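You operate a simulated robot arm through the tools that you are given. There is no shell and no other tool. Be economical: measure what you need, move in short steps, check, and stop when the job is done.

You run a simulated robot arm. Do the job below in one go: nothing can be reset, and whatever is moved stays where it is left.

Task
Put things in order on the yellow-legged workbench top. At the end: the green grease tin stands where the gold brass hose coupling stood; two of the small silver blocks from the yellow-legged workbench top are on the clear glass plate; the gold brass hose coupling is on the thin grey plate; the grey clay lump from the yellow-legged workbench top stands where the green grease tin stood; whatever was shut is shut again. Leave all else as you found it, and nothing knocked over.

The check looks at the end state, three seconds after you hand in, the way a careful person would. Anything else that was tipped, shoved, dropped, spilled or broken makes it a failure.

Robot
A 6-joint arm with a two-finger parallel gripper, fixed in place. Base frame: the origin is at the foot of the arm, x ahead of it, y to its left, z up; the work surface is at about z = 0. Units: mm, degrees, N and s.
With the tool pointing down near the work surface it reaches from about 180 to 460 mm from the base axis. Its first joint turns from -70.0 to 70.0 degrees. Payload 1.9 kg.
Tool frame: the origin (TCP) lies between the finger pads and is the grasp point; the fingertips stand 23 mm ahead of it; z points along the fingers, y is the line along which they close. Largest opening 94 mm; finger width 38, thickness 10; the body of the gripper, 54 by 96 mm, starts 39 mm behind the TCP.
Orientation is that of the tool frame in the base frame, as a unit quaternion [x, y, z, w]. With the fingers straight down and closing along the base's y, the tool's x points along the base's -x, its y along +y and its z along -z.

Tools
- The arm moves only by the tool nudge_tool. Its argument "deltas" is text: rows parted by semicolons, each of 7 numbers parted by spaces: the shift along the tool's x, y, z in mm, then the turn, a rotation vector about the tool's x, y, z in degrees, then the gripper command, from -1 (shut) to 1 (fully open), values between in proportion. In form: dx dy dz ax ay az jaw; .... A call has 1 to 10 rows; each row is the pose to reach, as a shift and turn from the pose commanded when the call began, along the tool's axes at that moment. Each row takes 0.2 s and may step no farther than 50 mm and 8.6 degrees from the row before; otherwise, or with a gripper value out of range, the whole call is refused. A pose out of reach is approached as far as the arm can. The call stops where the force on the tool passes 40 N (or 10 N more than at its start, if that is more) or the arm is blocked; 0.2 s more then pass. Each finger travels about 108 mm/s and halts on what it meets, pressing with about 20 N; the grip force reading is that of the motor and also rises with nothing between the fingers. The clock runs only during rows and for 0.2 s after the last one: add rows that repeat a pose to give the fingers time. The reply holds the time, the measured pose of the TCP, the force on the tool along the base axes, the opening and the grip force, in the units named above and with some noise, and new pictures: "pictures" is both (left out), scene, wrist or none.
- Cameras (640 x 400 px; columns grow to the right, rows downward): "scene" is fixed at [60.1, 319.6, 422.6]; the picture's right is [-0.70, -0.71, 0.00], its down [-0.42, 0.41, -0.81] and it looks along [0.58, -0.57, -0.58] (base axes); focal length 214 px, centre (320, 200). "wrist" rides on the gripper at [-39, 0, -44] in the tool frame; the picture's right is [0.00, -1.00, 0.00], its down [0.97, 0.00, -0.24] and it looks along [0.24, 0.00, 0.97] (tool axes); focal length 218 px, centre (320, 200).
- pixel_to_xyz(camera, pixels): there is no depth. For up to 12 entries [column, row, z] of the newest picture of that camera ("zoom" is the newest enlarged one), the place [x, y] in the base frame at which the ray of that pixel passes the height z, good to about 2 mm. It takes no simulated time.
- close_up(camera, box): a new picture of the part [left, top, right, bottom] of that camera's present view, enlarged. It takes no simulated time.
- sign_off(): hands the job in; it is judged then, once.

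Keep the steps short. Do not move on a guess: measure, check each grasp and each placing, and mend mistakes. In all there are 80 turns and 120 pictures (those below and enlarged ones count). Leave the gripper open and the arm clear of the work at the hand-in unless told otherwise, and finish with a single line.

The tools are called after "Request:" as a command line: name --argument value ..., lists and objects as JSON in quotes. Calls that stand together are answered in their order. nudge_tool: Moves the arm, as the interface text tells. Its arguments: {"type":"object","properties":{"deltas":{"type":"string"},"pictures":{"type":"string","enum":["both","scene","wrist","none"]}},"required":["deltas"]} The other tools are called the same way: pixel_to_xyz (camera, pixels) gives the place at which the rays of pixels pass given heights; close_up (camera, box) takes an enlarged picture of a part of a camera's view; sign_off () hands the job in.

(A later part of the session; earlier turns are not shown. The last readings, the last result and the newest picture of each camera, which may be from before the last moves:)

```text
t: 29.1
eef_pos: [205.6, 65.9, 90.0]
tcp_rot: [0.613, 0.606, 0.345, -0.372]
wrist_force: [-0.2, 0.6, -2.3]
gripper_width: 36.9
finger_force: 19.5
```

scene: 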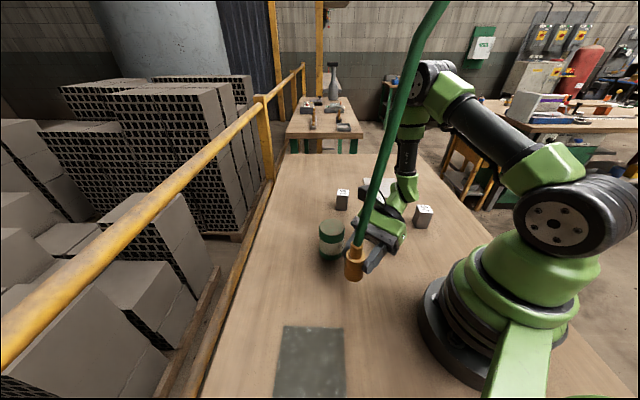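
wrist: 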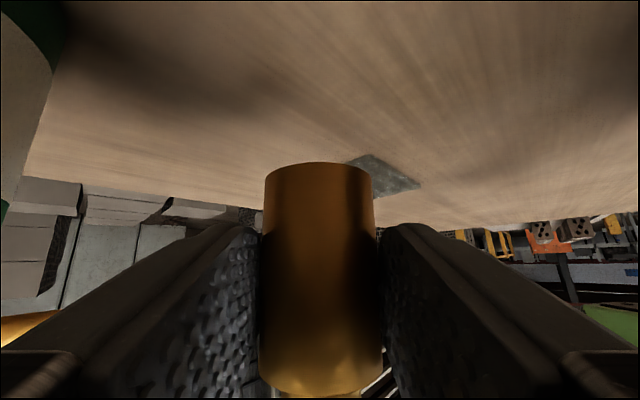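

The hose lifts with the coupling and pulls only about 2 N. I'll carry it to the right in stages, raising it and swinging the heading toward +x. Here's the first half.

Request:
nudge_tool --deltas "12 0 -7 0 0 0 -1; 3.4 9.7 -32 -7.3 0.3 4 -1; -5.2 19.5 -57 -14.6 0.6 8.1 -1; -13.8 29.2 -82 -21.8 1 12.1 -1; -22.4 39 -107 -29.1 1.3 16.2 -1; -30.9 48.7 -131.8 -36.4 1.6 20.2 -1"

```text
t: 30.5
eef_pos: [259.2, -64.2, 123.6]
tcp_rot: [0.788, 0.346, 0.457, -0.225]
wrist_force: [-0.2, -0.6, -1.4]
gripper_width: 36.7
finger_force: 19.7
```

scene: 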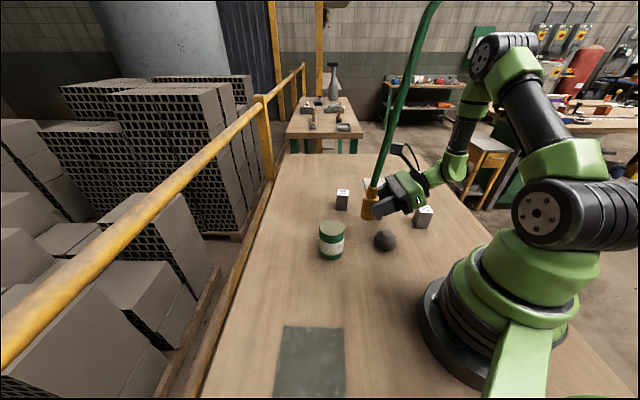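
wrist: 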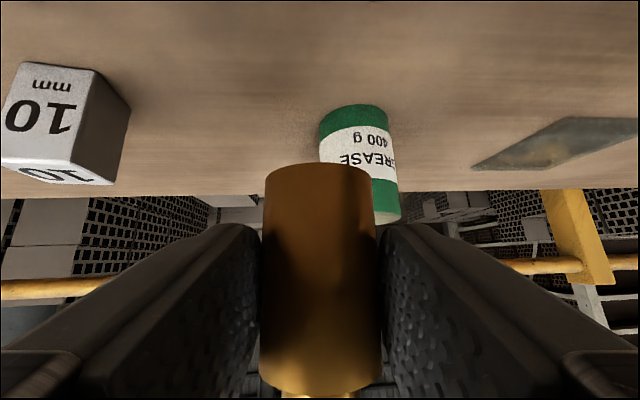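

That carried cleanly. In the second half I'll bring the coupling over the plate at about (360, -298), still at z about 115, with the heading at about 15°.

Request:
nudge_tool --deltas "-7.5 27.7 -13.4 -3.8 0.2 2.1 -1; -15 55.3 -27 -7.7 0.3 4.2 -1; -22.4 83 -40.3 -11.5 0.5 6.3 -1; -29.8 110.6 -53.8 -15.4 0.7 8.4 -1; -37.3 138 -67.2 -19.2 0.8 10.5 -1; -44.7 166 -80.6 -23 1 12.6 -1; -52.2 193.6 -94 -26.9 1.2 14.7 -1; -59.6 221.2 -107.5 -30.7 1.3 16.8 -1; -59.6 221.2 -107.5 -30.7 1.3 16.8 -1"

```text
t: 32.5
eef_pos: [343.2, -302.5, 116.8]
tcp_rot: [0.856, 0.095, 0.502, -0.076]
wrist_force: [0.3, -0.7, -1.8]
gripper_width: 36.9
finger_force: 19.8
```

scene: 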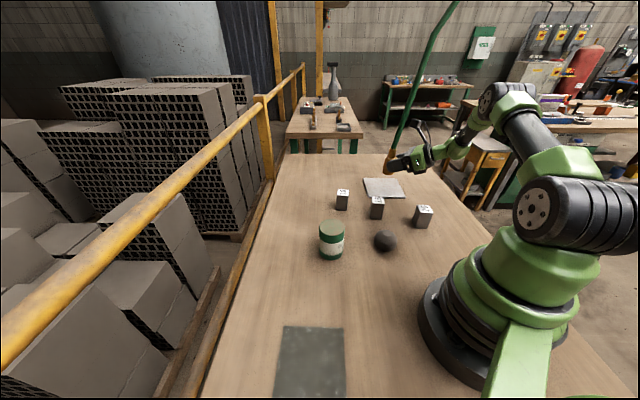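
wrist: 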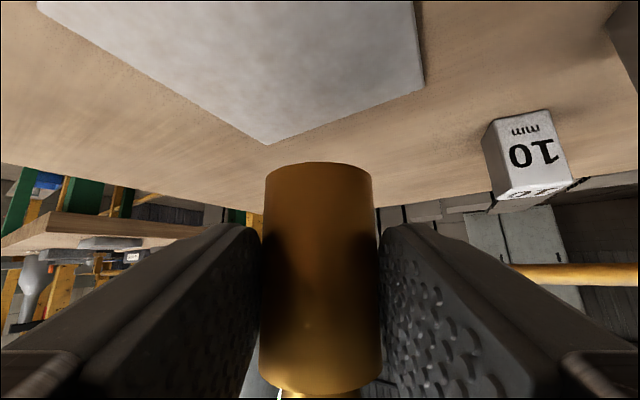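

The coupling is over the plate. I'll lower 66 mm and look.

Request:
nudge_tool --deltas "-14.4 0.6 8 0 0 0 -1; -28.8 1.2 16 0 0 0 -1; -43.3 1.7 23.9 0 0 0 -1; -57.7 2.3 31.9 0 0 0 -1"

Request:
close_up --camera "scene" --box '[340, 130, 460, 205]'

```text
t: 33.5
eef_pos: [345.6, -302.6, 49.1]
tcp_rot: [0.856, 0.096, 0.502, -0.076]
wrist_force: [0.3, -0.4, -0.9]
gripper_width: 37.0
finger_force: 20.2
```

scene: 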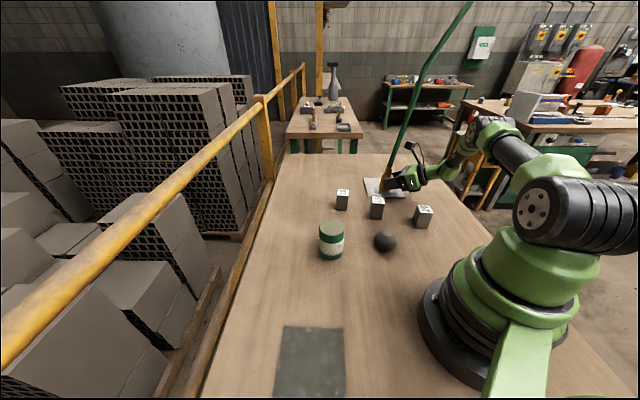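
wrist: 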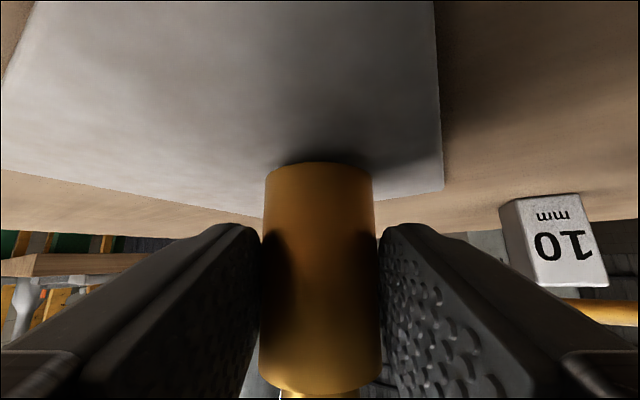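

```text
5.33 times, centred on (400, 168) of scene
```

zoom: 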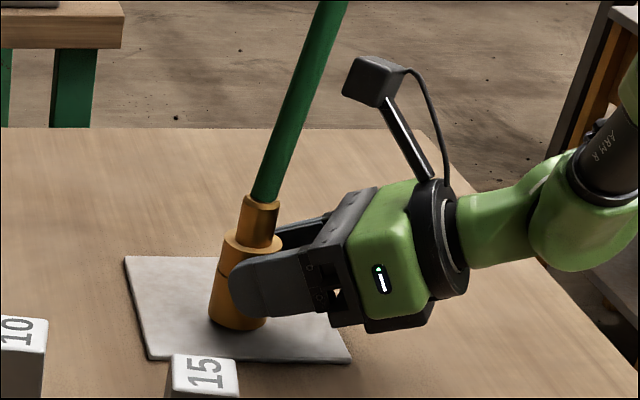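

The coupling is well inside the plate edges. I'll lower in small steps, watching the force.

Request:
nudge_tool --deltas "-1.7 0 1 0 0 0 -1; -3.5 0.1 1.9 0 0 0 -1; -5.2 0.2 2.9 0 0 0 -1; -5.2 0.2 2.9 0 0 0 -1" --pictures "wrist"

```text
t: 34.5
eef_pos: [344.9, -302.1, 44.8]
tcp_rot: [0.856, 0.096, 0.503, -0.076]
wrist_force: [-1.1, 1.3, 7.5]
gripper_width: 36.8
finger_force: 20.2
```

wrist: 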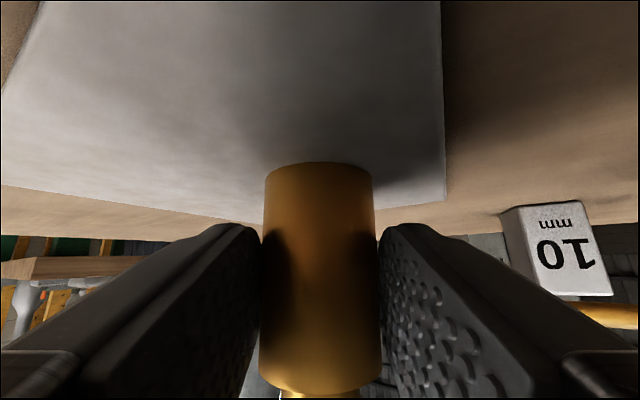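

The +7.5 N upward means it is resting on the plate. I'll open slowly.

Request:
nudge_tool --deltas "0 0 0 0 0 0 -0.1; 0 0 0 0 0 0 0.1; 0 0 0 0 0 0 0.3; 0 0 0 0 0 0 0.4; 0 0 0 0 0 0 0.4"

Request:
close_up --camera "scene" --box '[340, 130, 460, 205]'

```text
t: 35.7
eef_pos: [344.3, -302.4, 43.0]
tcp_rot: [0.856, 0.095, 0.502, -0.076]
wrist_force: [0.3, -0.6, -0.8]
gripper_width: 65.7
finger_force: 0.1
```

scene: 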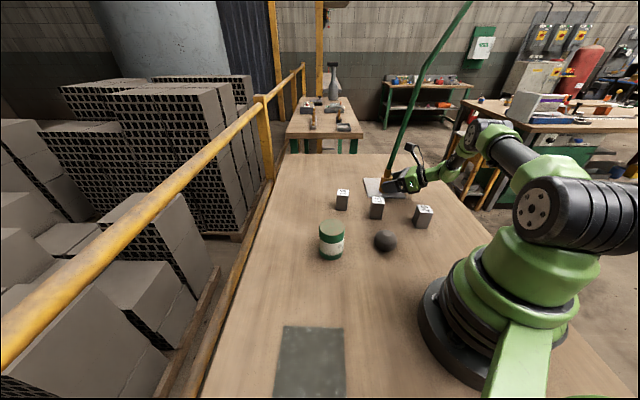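
wrist: 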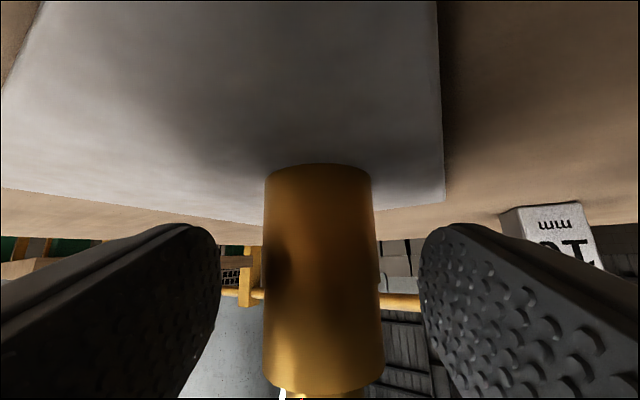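

```text
5.33 times, centred on (400, 168) of scene
```

zoom: 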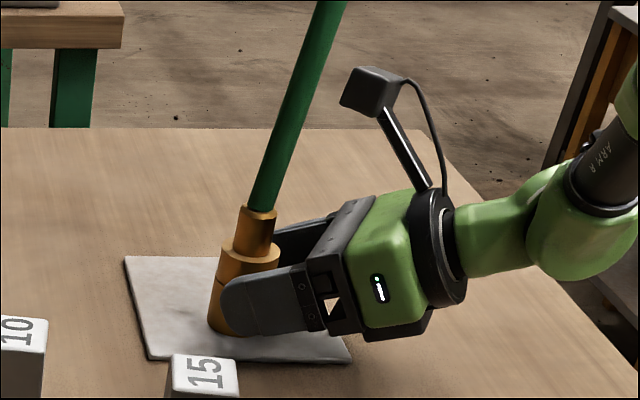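

It stands on its own on the plate. I'll back straight out along the tool axis by 100 mm.

Request:
nudge_tool --deltas "0 0 -20 0 0 0 0.4; 0 0 -40 0 0 0 0.4; 0 0 -60 0 0 0 0.4; 0 0 -80 0 0 0 0.4; 0 0 -100 0 0 0 0.4"

```text
t: 36.9
eef_pos: [284.9, -313.8, 91.8]
tcp_rot: [0.856, 0.096, 0.503, -0.076]
wrist_force: [-0.1, -0.7, 0.0]
gripper_width: 65.7
finger_force: 0.0
out of reach, approached as far as the arm can: row 4, 5
```

scene: 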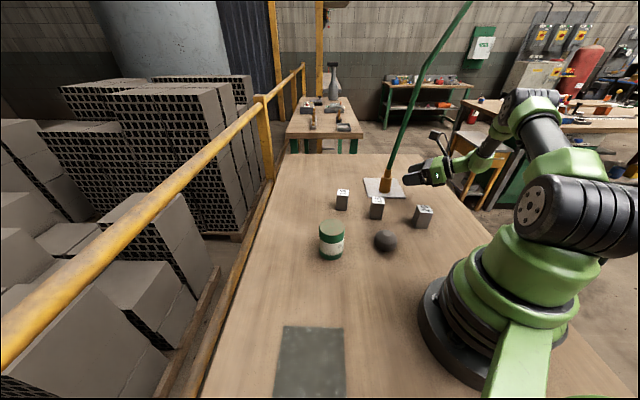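
wrist: 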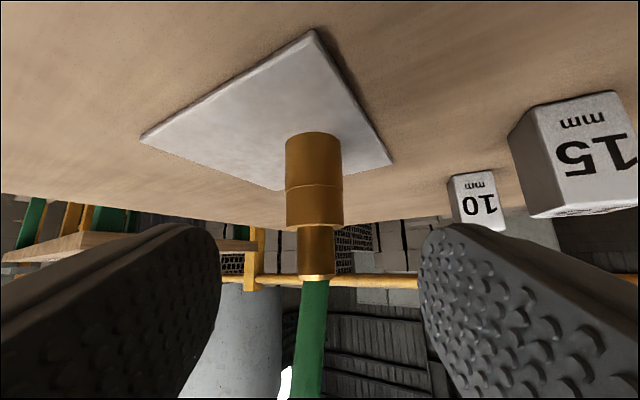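

The coupling stands on the plate with its hose leaning back toward the base, high up. I'll retrace the same way, staying low so the arm passes under the hose, to about (259, -64, 140).

Request:
nudge_tool --deltas "20 0 -11 0 0 0 0.4; 24 -36 -8 4.4 -0.2 -2.4 0.4; 29 -71 -5 8.7 -0.3 -4.8 0.4; 33 -107 -2 13.1 -0.5 -7.2 0.4; 38 -143 2 17.5 -0.7 -9.6 0.4; 42 -179 5 21.9 -0.9 -12 0.4; 47 -214 8 26.2 -1 -14.5 0.4; 51 -250 11.2 30.6 -1.2 -16.9 0.4; 51 -250 11.2 30.6 -1.2 -16.9 0.4"

```text
t: 38.9
eef_pos: [259.5, -63.4, 140.2]
tcp_rot: [0.787, 0.349, 0.456, -0.224]
wrist_force: [0.1, 0.0, 0.6]
gripper_width: 65.7
finger_force: 0.1
```

scene: 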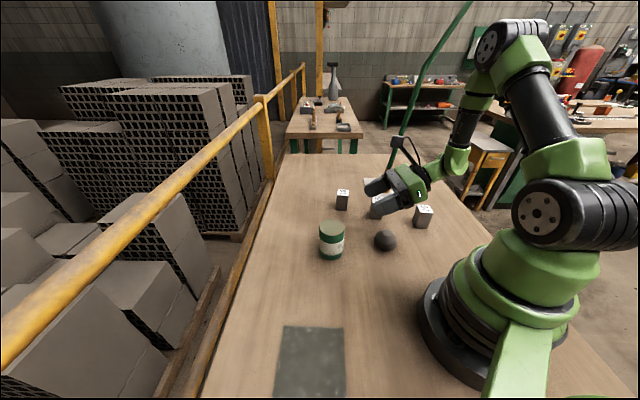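
wrist: 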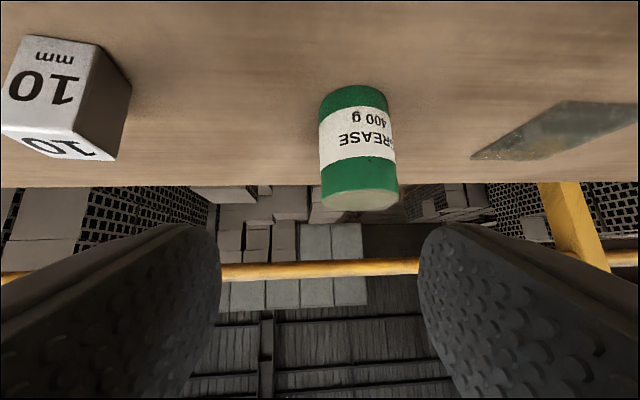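

Back clear. Now I'll tilt to straight down while rising 50 mm, then yaw so the bracket points to the left.

Request:
nudge_tool --deltas "6 0 -3 0 -7.6 0 1; 12 0 -6 0 -15.2 0 1; 18 0 -9 0 -22.8 0 1; 24 0 -12 0 -30.4 0 1; 30 0 -15 0 -38 0 1; 36 0 -18 0 -45.6 0 1; 40 0 -21 0 -53.2 0 1; 44 0 -24 0 -61 0 1" --pictures "none"

Request:
nudge_tool --deltas "0 0 0 0 0 -8 1; 0 0 0 0 0 -16 1; 0 0 0 0 0 -24 1; 0 0 0 0 0 -32 1; 0 0 0 0 0 -40 1; 0 0 0 0 0 -48 1; 0 0 0 0 0 -56 1; 0 0 0 0 0 -64 1; 0 0 0 0 0 -70 1; 0 0 0 0 0 -70 1"

```text
t: 40.7
eef_pos: [261.3, -64.2, 190.2]
tcp_rot: [0.91, 0.413, -0.006, -0.016]
wrist_force: [0.3, 0.6, -0.5]
gripper_width: 94.0
finger_force: 0.1
```

```text
t: 42.9
eef_pos: [262.1, -65.3, 189.4]
tcp_rot: [0.507, 0.862, 0.004, -0.016]
wrist_force: [-0.1, 0.4, 0.9]
gripper_width: 94.0
finger_force: 0.1
```

scene: 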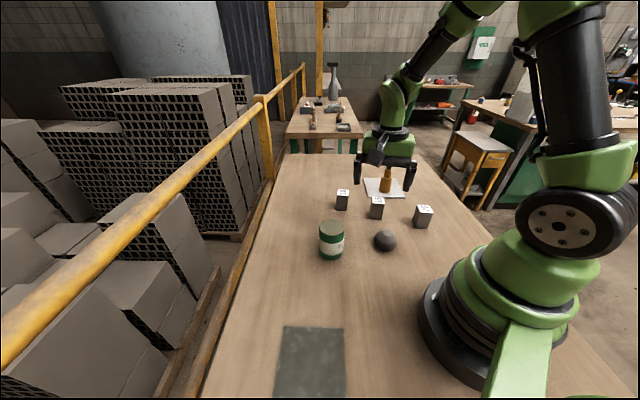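
wrist: 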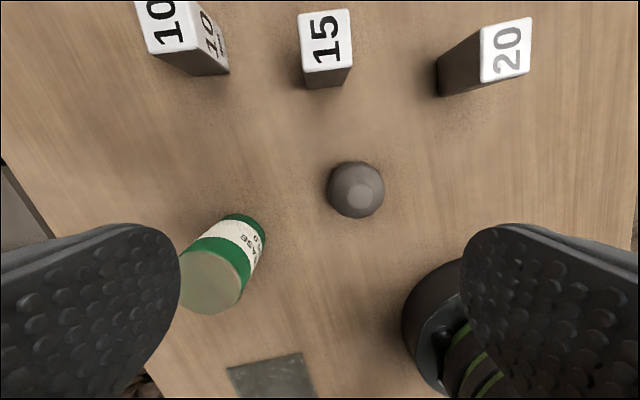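

The tool is vertical, x at azimuth 119°. I'll move above the tin at (305.5, 41), z about 115, and trim the 2° lean.

Request:
nudge_tool --deltas "17 22 10 -0.3 -0.9 0 1; 35 45 20 -0.6 -1.8 0 1; 53 67 40 -0.6 -1.8 0 1; 71 89.4 60 -0.6 -1.8 0 1; 71 89.4 74 -0.6 -1.8 0 1; 71 89.4 74 -0.6 -1.8 0 1"

```text
t: 44.3
eef_pos: [301.8, 41.8, 118.7]
tcp_rot: [0.508, 0.861, 0.001, -0.001]
wrist_force: [0.7, -0.9, -0.4]
gripper_width: 94.0
finger_force: 0.0
```

scene: 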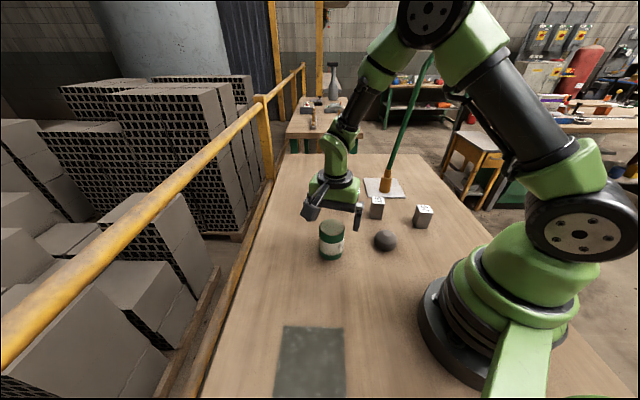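
wrist: 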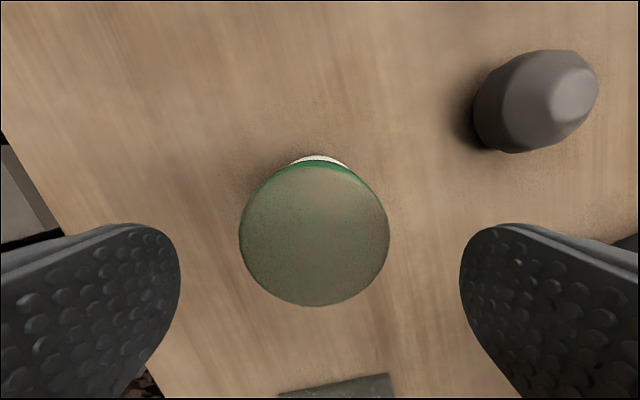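

The tin is right below. I'll measure its top centre at (314, 237), and the lump at (535, 100).

Request:
pixel_to_xyz --camera "wrist" --pixels '[[314, 237, 75], [314, 237, 70], [239, 237, 75], [389, 237, 75], [576, 96, 35], [525, 108, 10], [535, 152, 0]]'

```text
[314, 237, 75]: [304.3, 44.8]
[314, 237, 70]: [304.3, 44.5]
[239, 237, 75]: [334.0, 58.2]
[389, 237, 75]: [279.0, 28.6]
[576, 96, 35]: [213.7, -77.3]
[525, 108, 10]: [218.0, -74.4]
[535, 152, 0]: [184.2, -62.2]
```

The tin is about 58 mm across, centred at (304.5, 42.5). I'll go down to z about 47 around it and close.

Request:
nudge_tool --deltas "-0.7 2.7 18 0 0 0 1; -0.7 2.7 36 0 0 0 1; -0.7 2.7 54 0 0 0 1; -0.7 2.7 71 0 0 0 1; -0.7 2.7 71 0 0 0 0.5; -0.7 2.7 71 0 0 0 0; -0.7 2.7 71 0 0 0 -1; -0.7 2.7 71 0 0 0 -1; -0.7 2.7 71 0 0 0 -1"

```text
t: 46.3
eef_pos: [306.3, 43.4, 45.7]
tcp_rot: [0.508, 0.861, 0.0, -0.001]
wrist_force: [-0.2, 0.4, 0.2]
gripper_width: 59.6
finger_force: 20.1
```

scene: 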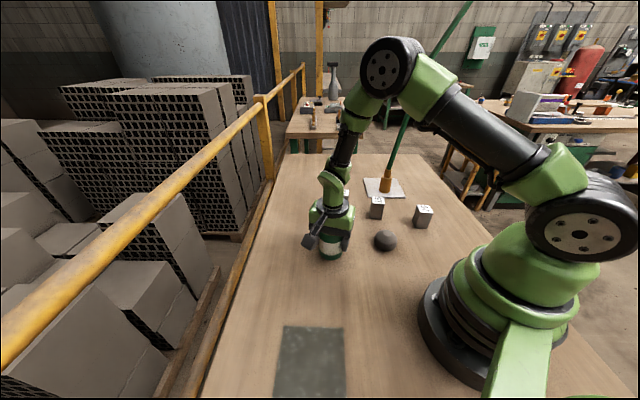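
wrist: 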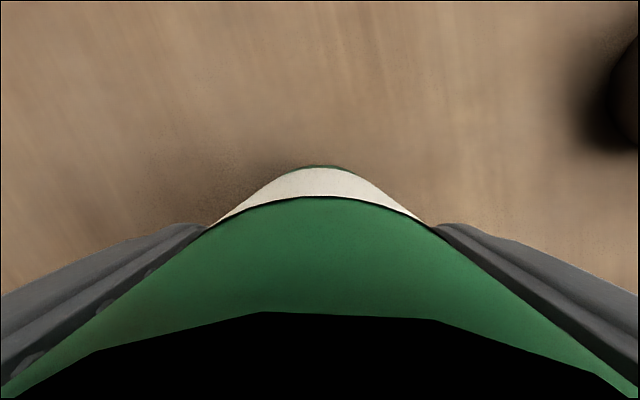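

I've got the tin: 59.6 mm, 20 N. I'll lift 40 mm and carry it over to (206.5, 82).

Request:
nudge_tool --deltas "0 0 -20 0 0 0 -1; 0 0 -40 0 0 0 -1; 20 -17 -40 0 0 0 -1; 41 -34 -40 0 0 0 -1; 62 -51 -40 0 0 0 -1; 82 -67.6 -40 0 0 0 -1; 82 -67.6 -40 0 0 0 -1"

```text
t: 47.9
eef_pos: [207.3, 81.7, 87.5]
tcp_rot: [0.508, 0.861, 0.0, -0.002]
wrist_force: [0.3, 0.7, -4.5]
gripper_width: 59.7
finger_force: 20.5
```

scene: 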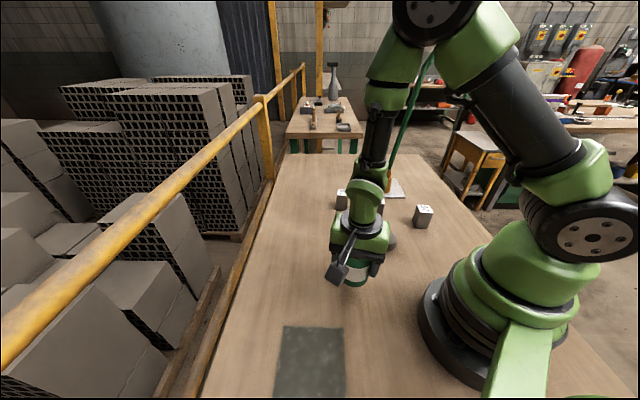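
wrist: 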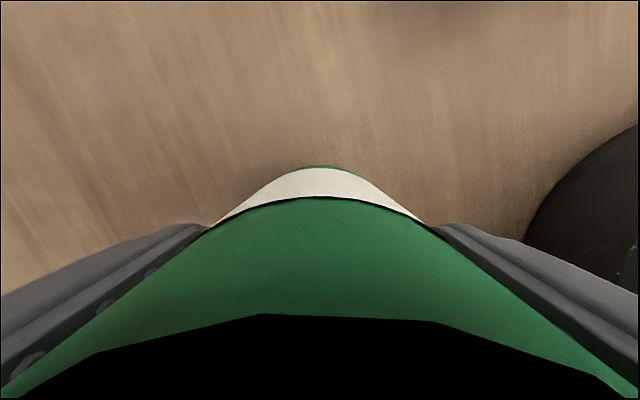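

Positioned over the spot. I'll lower it until contact.

Request:
nudge_tool --deltas "0 0 12 0 0 0 -1; 0 0 24 0 0 0 -1; 0 0 34 0 0 0 -1; 0 0 39 0 0 0 -1; 0 0 41 0 0 0 -1; 0 0 42 0 0 0 -1; 0 0 42 0 0 0 -1" --pictures "scene"

```text
t: 49.4
eef_pos: [207.5, 81.8, 47.0]
tcp_rot: [0.51, 0.86, 0.001, 0.0]
wrist_force: [-2.2, 1.6, 9.0]
gripper_width: 59.5
finger_force: 20.2
stopped in row 7: the force on the tool passed its limit (the readings are from after the stop); the commanded pose is now the measured one
```

scene: 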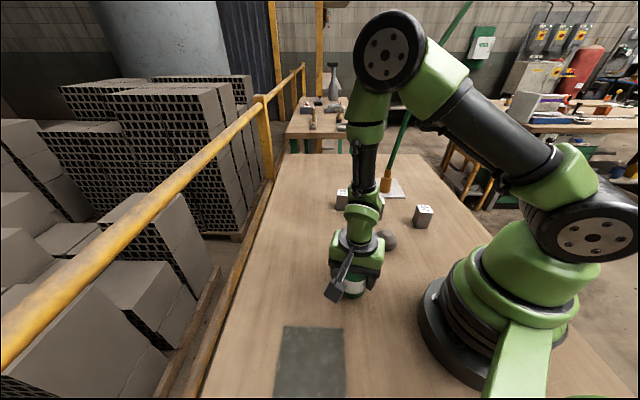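

The tin is firmly on the table. I'll open the jaws and rise to clear it.

Request:
nudge_tool --deltas "0 0 0 0 0 0 0.5; 0 0 0 0 0 0 1; 0 0 0 0 0 0 1; 0 0 0 0 0 0 1; 0 0 -25 0 0 0 1; 0 0 -60 0 0 0 1; 0 0 -100 0 0 0 1; 0 0 -130 0 0 0 1"

```text
t: 51.1
eef_pos: [207.6, 83.1, 175.9]
tcp_rot: [0.509, 0.861, 0.0, -0.001]
wrist_force: [-0.5, 0.3, 0.0]
gripper_width: 94.0
finger_force: 0.0
```

scene: 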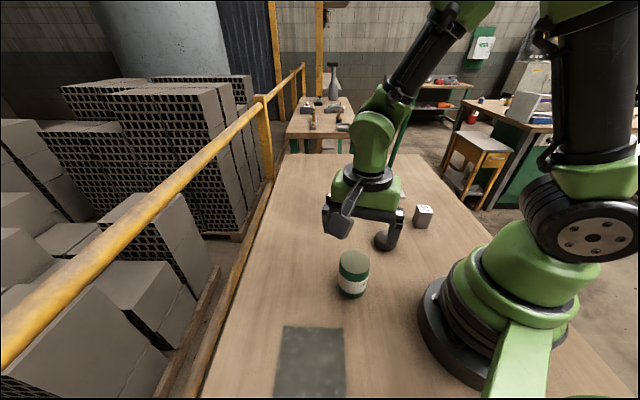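
wrist: 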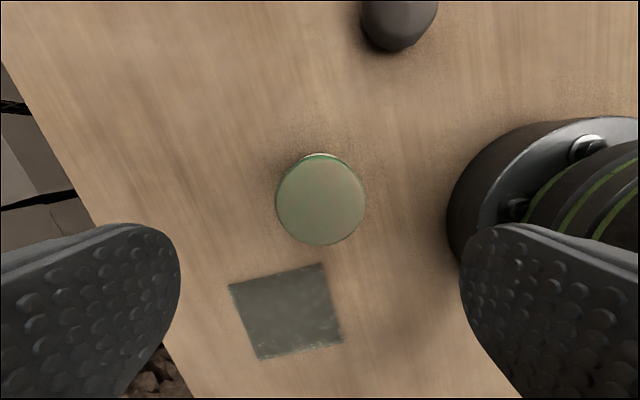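

The tin stands on the spot. From this view I'll measure the glass plate corners and the tin.

Request:
pixel_to_xyz --camera "wrist" --pixels '[[228, 285, 3], [323, 264, 3], [343, 339, 3], [256, 360, 3], [321, 203, 77], [397, 25, 15]]'

```text
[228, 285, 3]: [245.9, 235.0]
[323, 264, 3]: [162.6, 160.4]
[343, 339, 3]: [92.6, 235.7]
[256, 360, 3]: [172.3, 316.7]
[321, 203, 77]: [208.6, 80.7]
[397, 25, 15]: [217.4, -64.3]
```

The glass plate is centred at (168, 237). Next is the lump: I'll move above (219, -73) and down to z about 105 for a look.

Request:
nudge_tool --deltas "-36 -16 0 0 0 0 1; -71 -33 0 0 0 0 1; -107 -49 0 0 0 0 1; -142 -65.6 0 0 0 0 1; -142 -65.6 35 0 0 0 1; -142 -65.6 70 0 0 0 1; -142 -65.6 70 0 0 0 1"

```text
t: 52.8
eef_pos: [219.1, -74.1, 105.0]
tcp_rot: [0.509, 0.861, 0.002, 0.0]
wrist_force: [0.6, -0.7, 0.5]
gripper_width: 93.9
finger_force: 0.0
```

scene: 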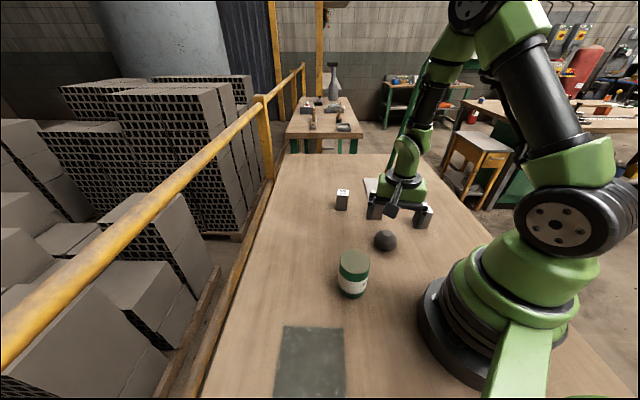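
wrist: 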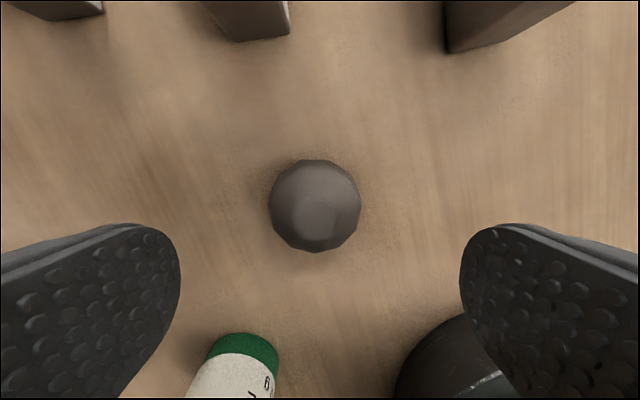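

Request:
pixel_to_xyz --camera "wrist" --pixels '[[315, 206, 15], [315, 206, 20], [270, 206, 18], [361, 206, 18], [315, 160, 10], [315, 252, 20]]'

```text
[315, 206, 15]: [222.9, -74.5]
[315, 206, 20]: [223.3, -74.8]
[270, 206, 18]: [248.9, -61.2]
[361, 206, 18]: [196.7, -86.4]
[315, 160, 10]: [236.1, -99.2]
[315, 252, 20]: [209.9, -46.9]
```

The lump is about 55 mm across, centred at (223, -74). I'll go down to z about 30 and close.

Request:
nudge_tool --deltas "-1.6 3 20 0 0 0 1; -1.6 3 40 0 0 0 1; -1.6 3 60 0 0 0 1; -1.6 3 75 0 0 0 1; -1.6 3 75 0 0 0 0.4; -1.6 3 75 0 0 0 0; -1.6 3 75 0 0 0 -1; -1.6 3 75 0 0 0 -1; -1.6 3 75 0 0 0 -1"

```text
t: 54.8
eef_pos: [221.3, -75.1, 31.3]
tcp_rot: [0.508, 0.861, 0.0, -0.001]
wrist_force: [-0.3, -0.1, -0.4]
gripper_width: 57.7
finger_force: 20.0
```

scene: 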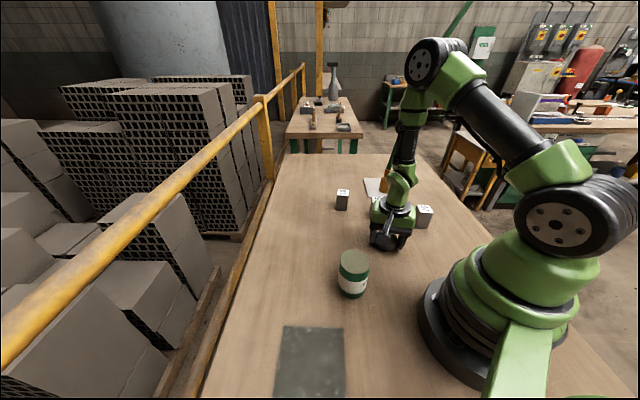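
wrist: 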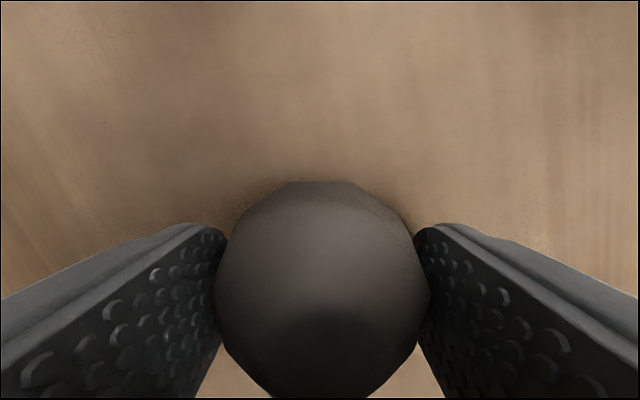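

The lump is held at 57.7 mm. I'll lift 50 mm and carry it to the tin's old spot at (304.5, 42.5).

Request:
nudge_tool --deltas "0 0 -25 0 0 0 -1; 0 0 -50 0 0 0 -1; 15.7 32 -50 0 0 0 -1; 31.4 64 -50 0 0 0 -1; 47 96.5 -50 0 0 0 -1; 62.7 128.7 -50 0 0 0 -1; 62.7 128.7 -50 0 0 0 -1; 62.7 128.7 -25 0 0 0 -1; 62.7 128.7 -6 0 0 0 -1; 62.7 128.7 -6 0 0 0 -1"

```text
t: 57.0
eef_pos: [304.5, 43.8, 35.1]
tcp_rot: [0.509, 0.861, 0.0, 0.0]
wrist_force: [0.1, 0.8, -1.2]
gripper_width: 57.7
finger_force: 19.7
```

scene: 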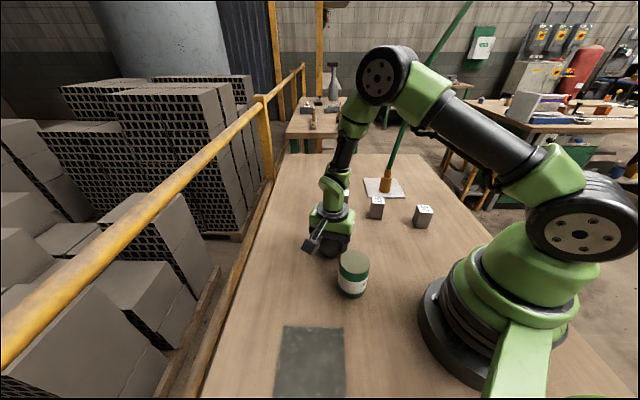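
wrist: 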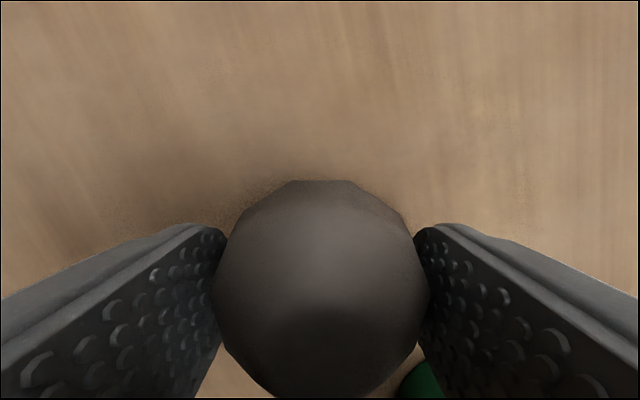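

The last 5 mm down in small steps, then open and rise.

Request:
nudge_tool --deltas "0 0 2 0 0 0 -1; 0 0 3.5 0 0 0 -1; 0 0 5 0 0 0 -1; 0 0 5 0 0 0 -1" --pictures "none"

```text
t: 58.0
eef_pos: [303.9, 43.9, 31.5]
tcp_rot: [0.509, 0.861, 0.0, 0.0]
wrist_force: [-0.6, -1.0, -1.9]
gripper_width: 57.6
finger_force: 20.0
```

No contact yet. One or two more millimetres.

Request:
nudge_tool --deltas "0 0 0.8 0 0 0 -1; 0 0 1.5 0 0 0 -1; 0 0 1.5 0 0 0 -1" --pictures "none"

```text
t: 58.8
eef_pos: [304.6, 42.1, 30.3]
tcp_rot: [0.51, 0.86, 0.001, -0.001]
wrist_force: [-5.0, -1.8, 17.2]
gripper_width: 57.7
finger_force: 19.7
```

Now 17 N upward, so the lump is down. I'll open and rise.

Request:
nudge_tool --deltas "0 0 -0.5 0 0 0 0.5; 0 0 -0.5 0 0 0 1; 0 0 -0.5 0 0 0 1; 0 0 -0.5 0 0 0 1; 0 0 -25 0 0 0 1; 0 0 -60 0 0 0 1; 0 0 -100 0 0 0 1"

```text
t: 60.4
eef_pos: [304.8, 41.2, 131.3]
tcp_rot: [0.509, 0.861, 0.001, -0.001]
wrist_force: [-0.1, -0.8, 0.3]
gripper_width: 93.9
finger_force: 0.1
```

scene: 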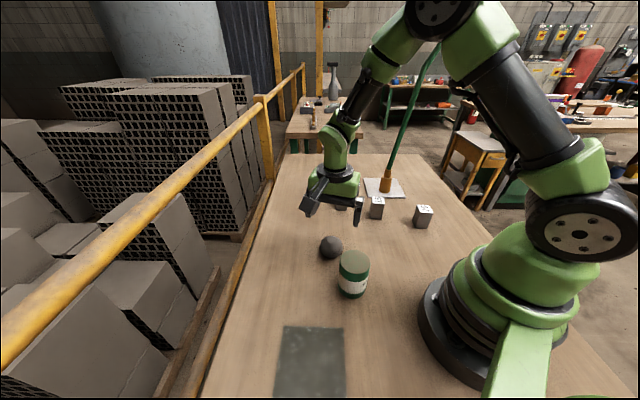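
wrist: 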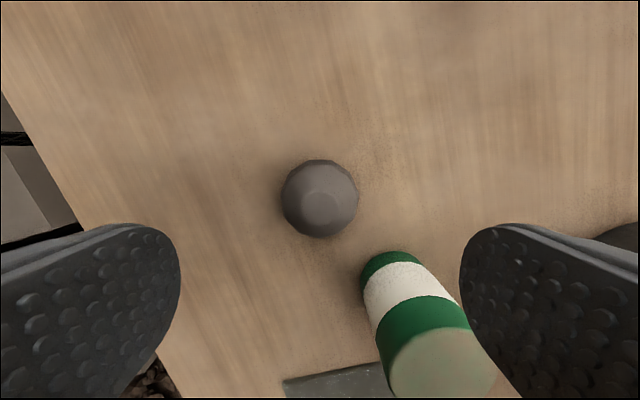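

The lump is in place. Now the blocks. I'll move to view blocks 10 and 15 from above, around (355, -125, 170).

Request:
nudge_tool --deltas "-34 -7 -10 0 0 0 1; -68 -14 -20 0 0 0 1; -102 -22 -30 0 0 0 1; -136 -29 -39 0 0 0 1; -169.6 -36.2 -39 0 0 0 1; -169.6 -36.2 -39 0 0 0 1"

```text
t: 61.8
eef_pos: [355.5, -124.7, 168.9]
tcp_rot: [0.509, 0.861, 0.001, -0.001]
wrist_force: [-0.5, -0.1, 0.0]
gripper_width: 93.9
finger_force: 0.0
```

scene: 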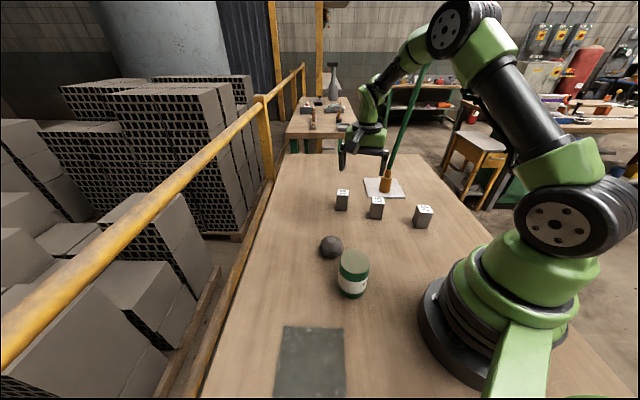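
wrist: 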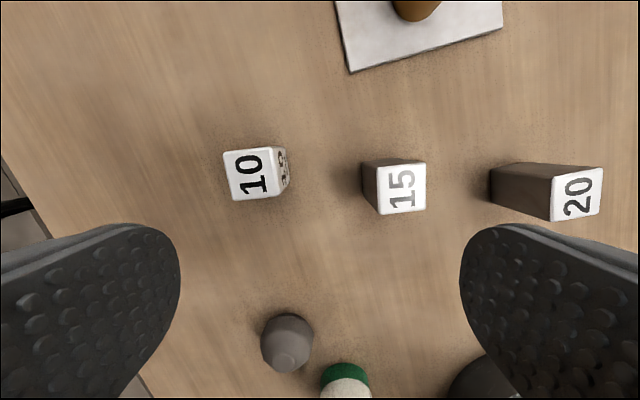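

The blocks line up nearly with the present tool yaw. I'll zoom for corners.

Request:
close_up --camera "wrist" --box '[200, 110, 456, 270]'

```text
2.50 times, centred on (328, 190) of wrist
```

zoom: 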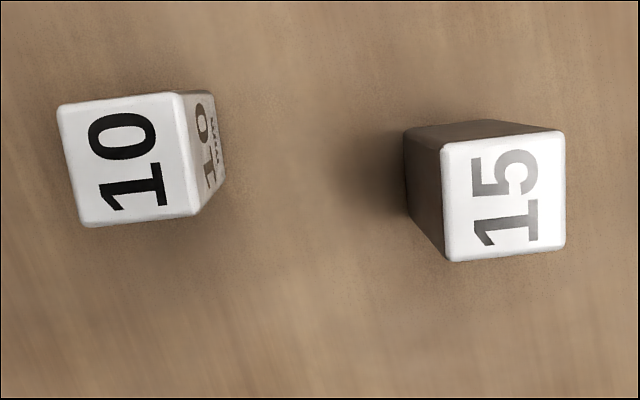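

Request:
pixel_to_xyz --camera "zoom" --pixels '[[57, 105, 45], [175, 93, 45], [195, 214, 45], [83, 227, 45], [224, 180, 0], [195, 214, 40], [195, 214, 50], [441, 142, 45], [564, 133, 45], [565, 246, 45], [450, 262, 45], [409, 212, 0]]'

```text
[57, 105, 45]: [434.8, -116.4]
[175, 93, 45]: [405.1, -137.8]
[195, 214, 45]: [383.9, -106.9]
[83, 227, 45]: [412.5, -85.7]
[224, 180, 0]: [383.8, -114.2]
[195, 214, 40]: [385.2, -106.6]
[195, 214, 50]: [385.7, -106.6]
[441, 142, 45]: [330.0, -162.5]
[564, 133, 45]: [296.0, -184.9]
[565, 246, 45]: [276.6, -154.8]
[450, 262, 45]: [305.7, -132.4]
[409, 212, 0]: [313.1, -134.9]
```

The blocks measure about 35 mm square and about 55 tall. Block 10 is at (406, -114.5) and block 15 at (306, -158), sides at azimuth about 36°. I'll move above block 10 with 7° more yaw, to z about 95.

Request:
nudge_tool --deltas "-8 25 10 0 0 -3.5 1; -15.4 49.2 30 0 0 -7 1; -15.4 49.2 55 0 0 -7 1; -15.4 49.2 74 0 0 -7 1; -15.4 49.2 74 0 0 -7 1"

```text
t: 63.0
eef_pos: [405.7, -113.3, 94.5]
tcp_rot: [0.456, 0.89, 0.001, -0.001]
wrist_force: [-0.1, -0.8, -0.4]
gripper_width: 93.9
finger_force: 0.1
```

scene: 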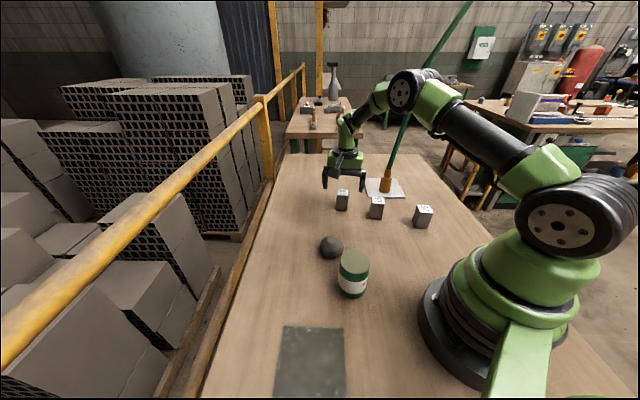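
wrist: 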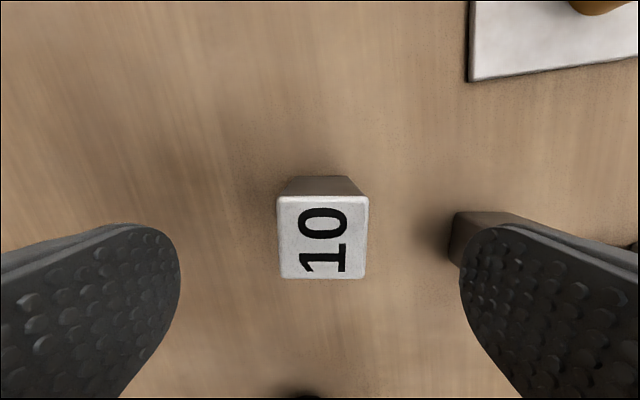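

Request:
pixel_to_xyz --camera "wrist" --pixels '[[323, 238, 55], [323, 238, 50], [278, 197, 55], [368, 197, 55], [366, 278, 55]]'

```text
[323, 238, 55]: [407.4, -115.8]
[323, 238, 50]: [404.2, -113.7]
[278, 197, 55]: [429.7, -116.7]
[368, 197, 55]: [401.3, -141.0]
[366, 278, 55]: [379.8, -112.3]
```

Centred well. I'll go down to z about 38 and close on block 10.

Request:
nudge_tool --deltas "-1 0 15 0 0 0 1; -1 0 30 0 0 0 1; -1 0 45 0 0 0 1; -1 0 56.5 0 0 0 1; -1 0 56.5 0 0 0 0.4; -1 0 56.5 0 0 0 -0.1; -1 0 56.5 0 0 0 -1; -1 0 56.5 0 0 0 -1; -1 0 56.5 0 0 0 -1; -1 0 56.5 0 0 0 -1"

```text
t: 65.2
eef_pos: [405.1, -114.2, 38.3]
tcp_rot: [0.455, 0.89, 0.0, -0.001]
wrist_force: [0.8, 0.6, 1.0]
gripper_width: 36.1
finger_force: 20.2
```

scene: 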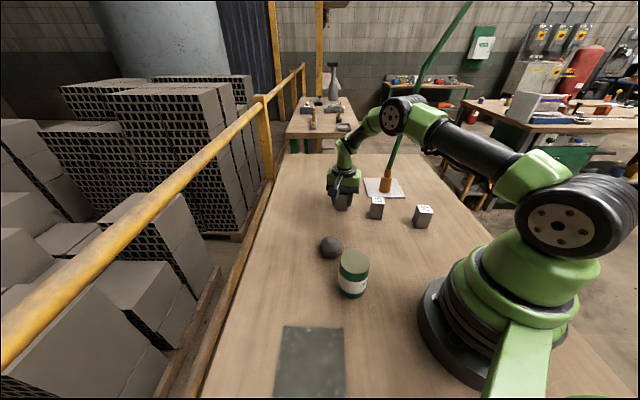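
wrist: 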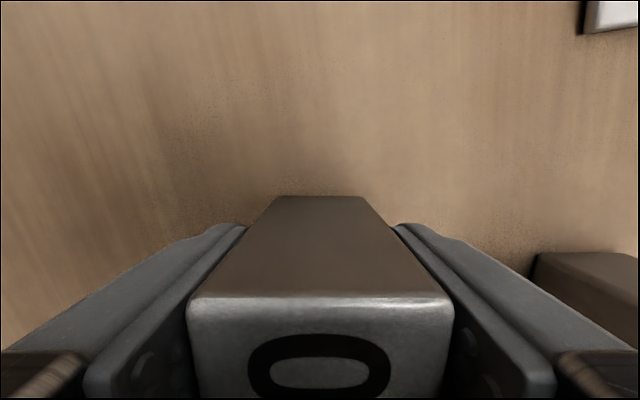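

Block 10 is held at 36 mm. I'll lift 100 mm and start carrying it left along the tool x direction, high above the lump and tin.

Request:
nudge_tool --deltas "0 0 -34 0 0 0 -1; 0 0 -68 0 0 0 -1; 0 0 -100 0 0 0 -1; 45 1 -100 0 0 0 -1; 90 2 -100 0 0 0 -1; 135 3 -100 0 0 0 -1; 180 4 -100 0 0 0 -1; 225 5 -100 0 0 0 -1" --pictures "scene"

```text
t: 67.0
eef_pos: [277.3, 72.1, 138.1]
tcp_rot: [0.456, 0.89, 0.001, 0.0]
wrist_force: [0.4, 0.3, -3.2]
gripper_width: 36.0
finger_force: 19.8
```

scene: 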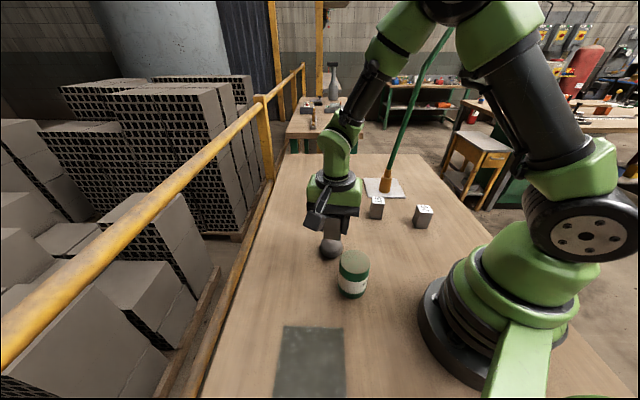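

Halfway and clear. I'll carry on to above the far half of the glass at (150, 257).

Request:
nudge_tool --deltas "45 1 0 0 0 0 -1; 90 2 0 0 0 -2 -1; 135 3 0 0 0 -4 -1; 180 4 0 0 0 -6 -1; 224 5.5 0 0 0 -6 -1; 224 5.5 0 0 0 -6 -1"

```text
t: 68.3
eef_pos: [150.8, 257.8, 137.3]
tcp_rot: [0.408, 0.913, 0.001, -0.001]
wrist_force: [-0.2, 0.2, -3.7]
gripper_width: 35.9
finger_force: 20.7
```

scene: 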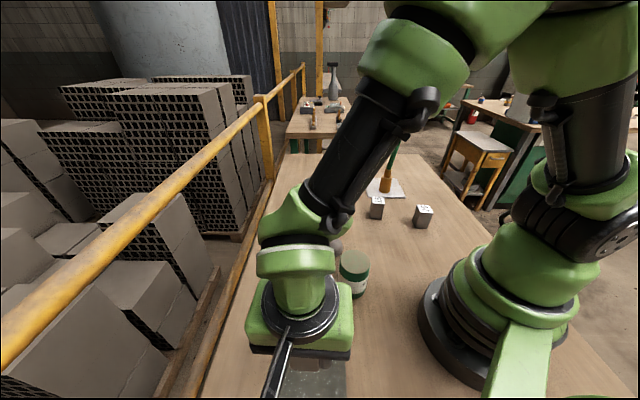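
wrist: 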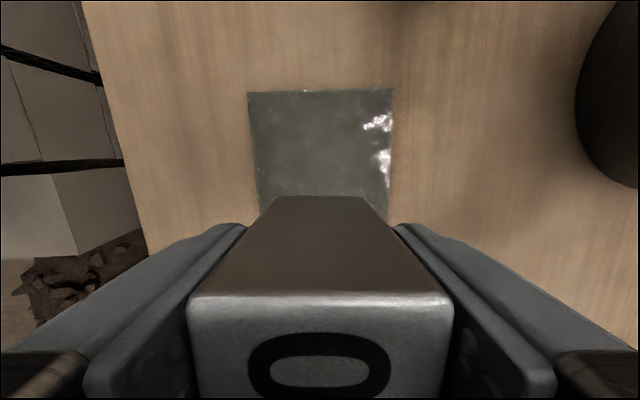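

Request:
pixel_to_xyz --camera "wrist" --pixels '[[248, 92, 3], [393, 90, 3], [388, 220, 3], [259, 205, 3]]'

```text
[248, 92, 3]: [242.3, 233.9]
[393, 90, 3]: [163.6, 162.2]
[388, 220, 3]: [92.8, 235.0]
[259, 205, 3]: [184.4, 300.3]
```

The plate corners agree. I'll lower 88 mm, then use small steps.

Request:
nudge_tool --deltas "0 0 25 0 0 0 -1; 0 0 50 0 0 0 -1; 0 0 72 0 0 0 -1; 0 0 88 0 0 0 -1; 0 0 91 0 0 0 -1; 0 0 93 0 0 0 -1; 0 0 93 0 0 0 -1"

```text
t: 70.0
eef_pos: [151.0, 256.8, 45.0]
tcp_rot: [0.409, 0.913, 0.002, 0.0]
wrist_force: [0.2, -0.3, -2.7]
gripper_width: 36.0
finger_force: 19.8
```

scene: 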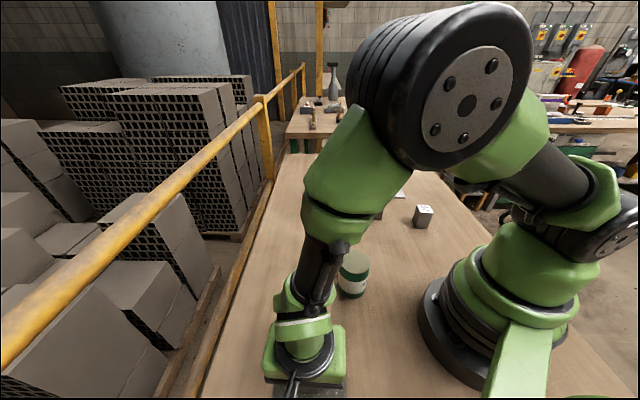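
wrist: 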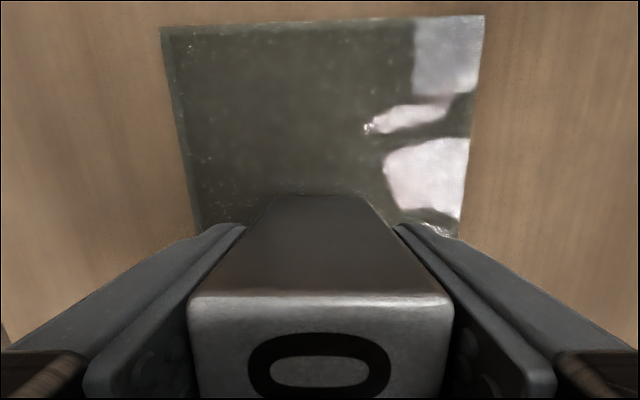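

The plate's reflections confirm it is glass. I'll lower gently to contact.

Request:
nudge_tool --deltas "0 0 1 0 0 0 -1; 0 0 2 0 0 0 -1; 0 0 2 0 0 0 -1" --pictures "none"

```text
t: 70.8
eef_pos: [151.6, 256.3, 43.5]
tcp_rot: [0.408, 0.913, 0.001, -0.001]
wrist_force: [-0.6, -0.1, -3.6]
gripper_width: 35.9
finger_force: 20.4
```

Request:
nudge_tool --deltas "0 0 1 0 0 0 -1; 0 0 1.7 0 0 0 -1; 0 0 1.7 0 0 0 -1" --pictures "none"

```text
t: 71.5
eef_pos: [151.6, 256.4, 42.1]
tcp_rot: [0.409, 0.913, 0.0, -0.001]
wrist_force: [-2.0, -2.0, 14.8]
gripper_width: 36.0
finger_force: 20.4
```

Contact at 15 N, so block 10 is resting on the glass. I'll open and rise.

Request:
nudge_tool --deltas "0 0 -0.5 0 0 0 0; 0 0 -0.5 0 0 0 0.5; 0 0 -0.5 0 0 0 0.8; 0 0 -0.5 0 0 0 0.8; 0 0 -25 0 0 0 0.8; 0 0 -60 0 0 0 0.8; 0 0 -100 0 0 0 0.8"

```text
t: 73.2
eef_pos: [151.8, 255.7, 142.5]
tcp_rot: [0.408, 0.913, 0.0, -0.001]
wrist_force: [0.7, 1.3, -0.1]
gripper_width: 84.5
finger_force: 0.1
```

scene: 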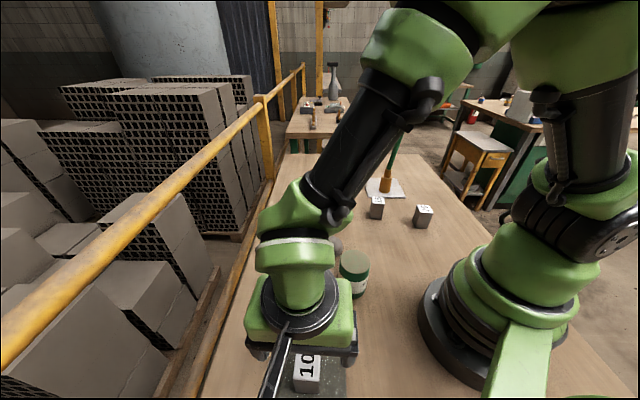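
wrist: 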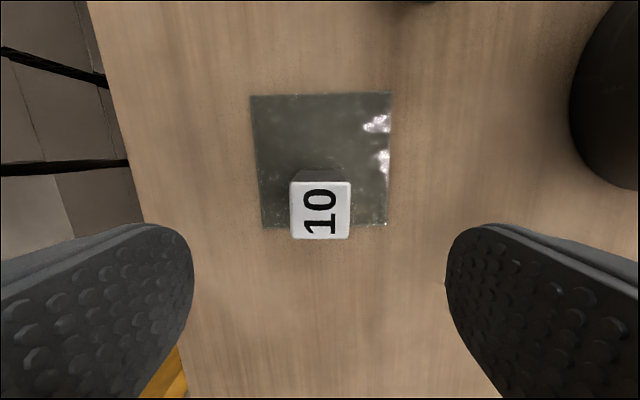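

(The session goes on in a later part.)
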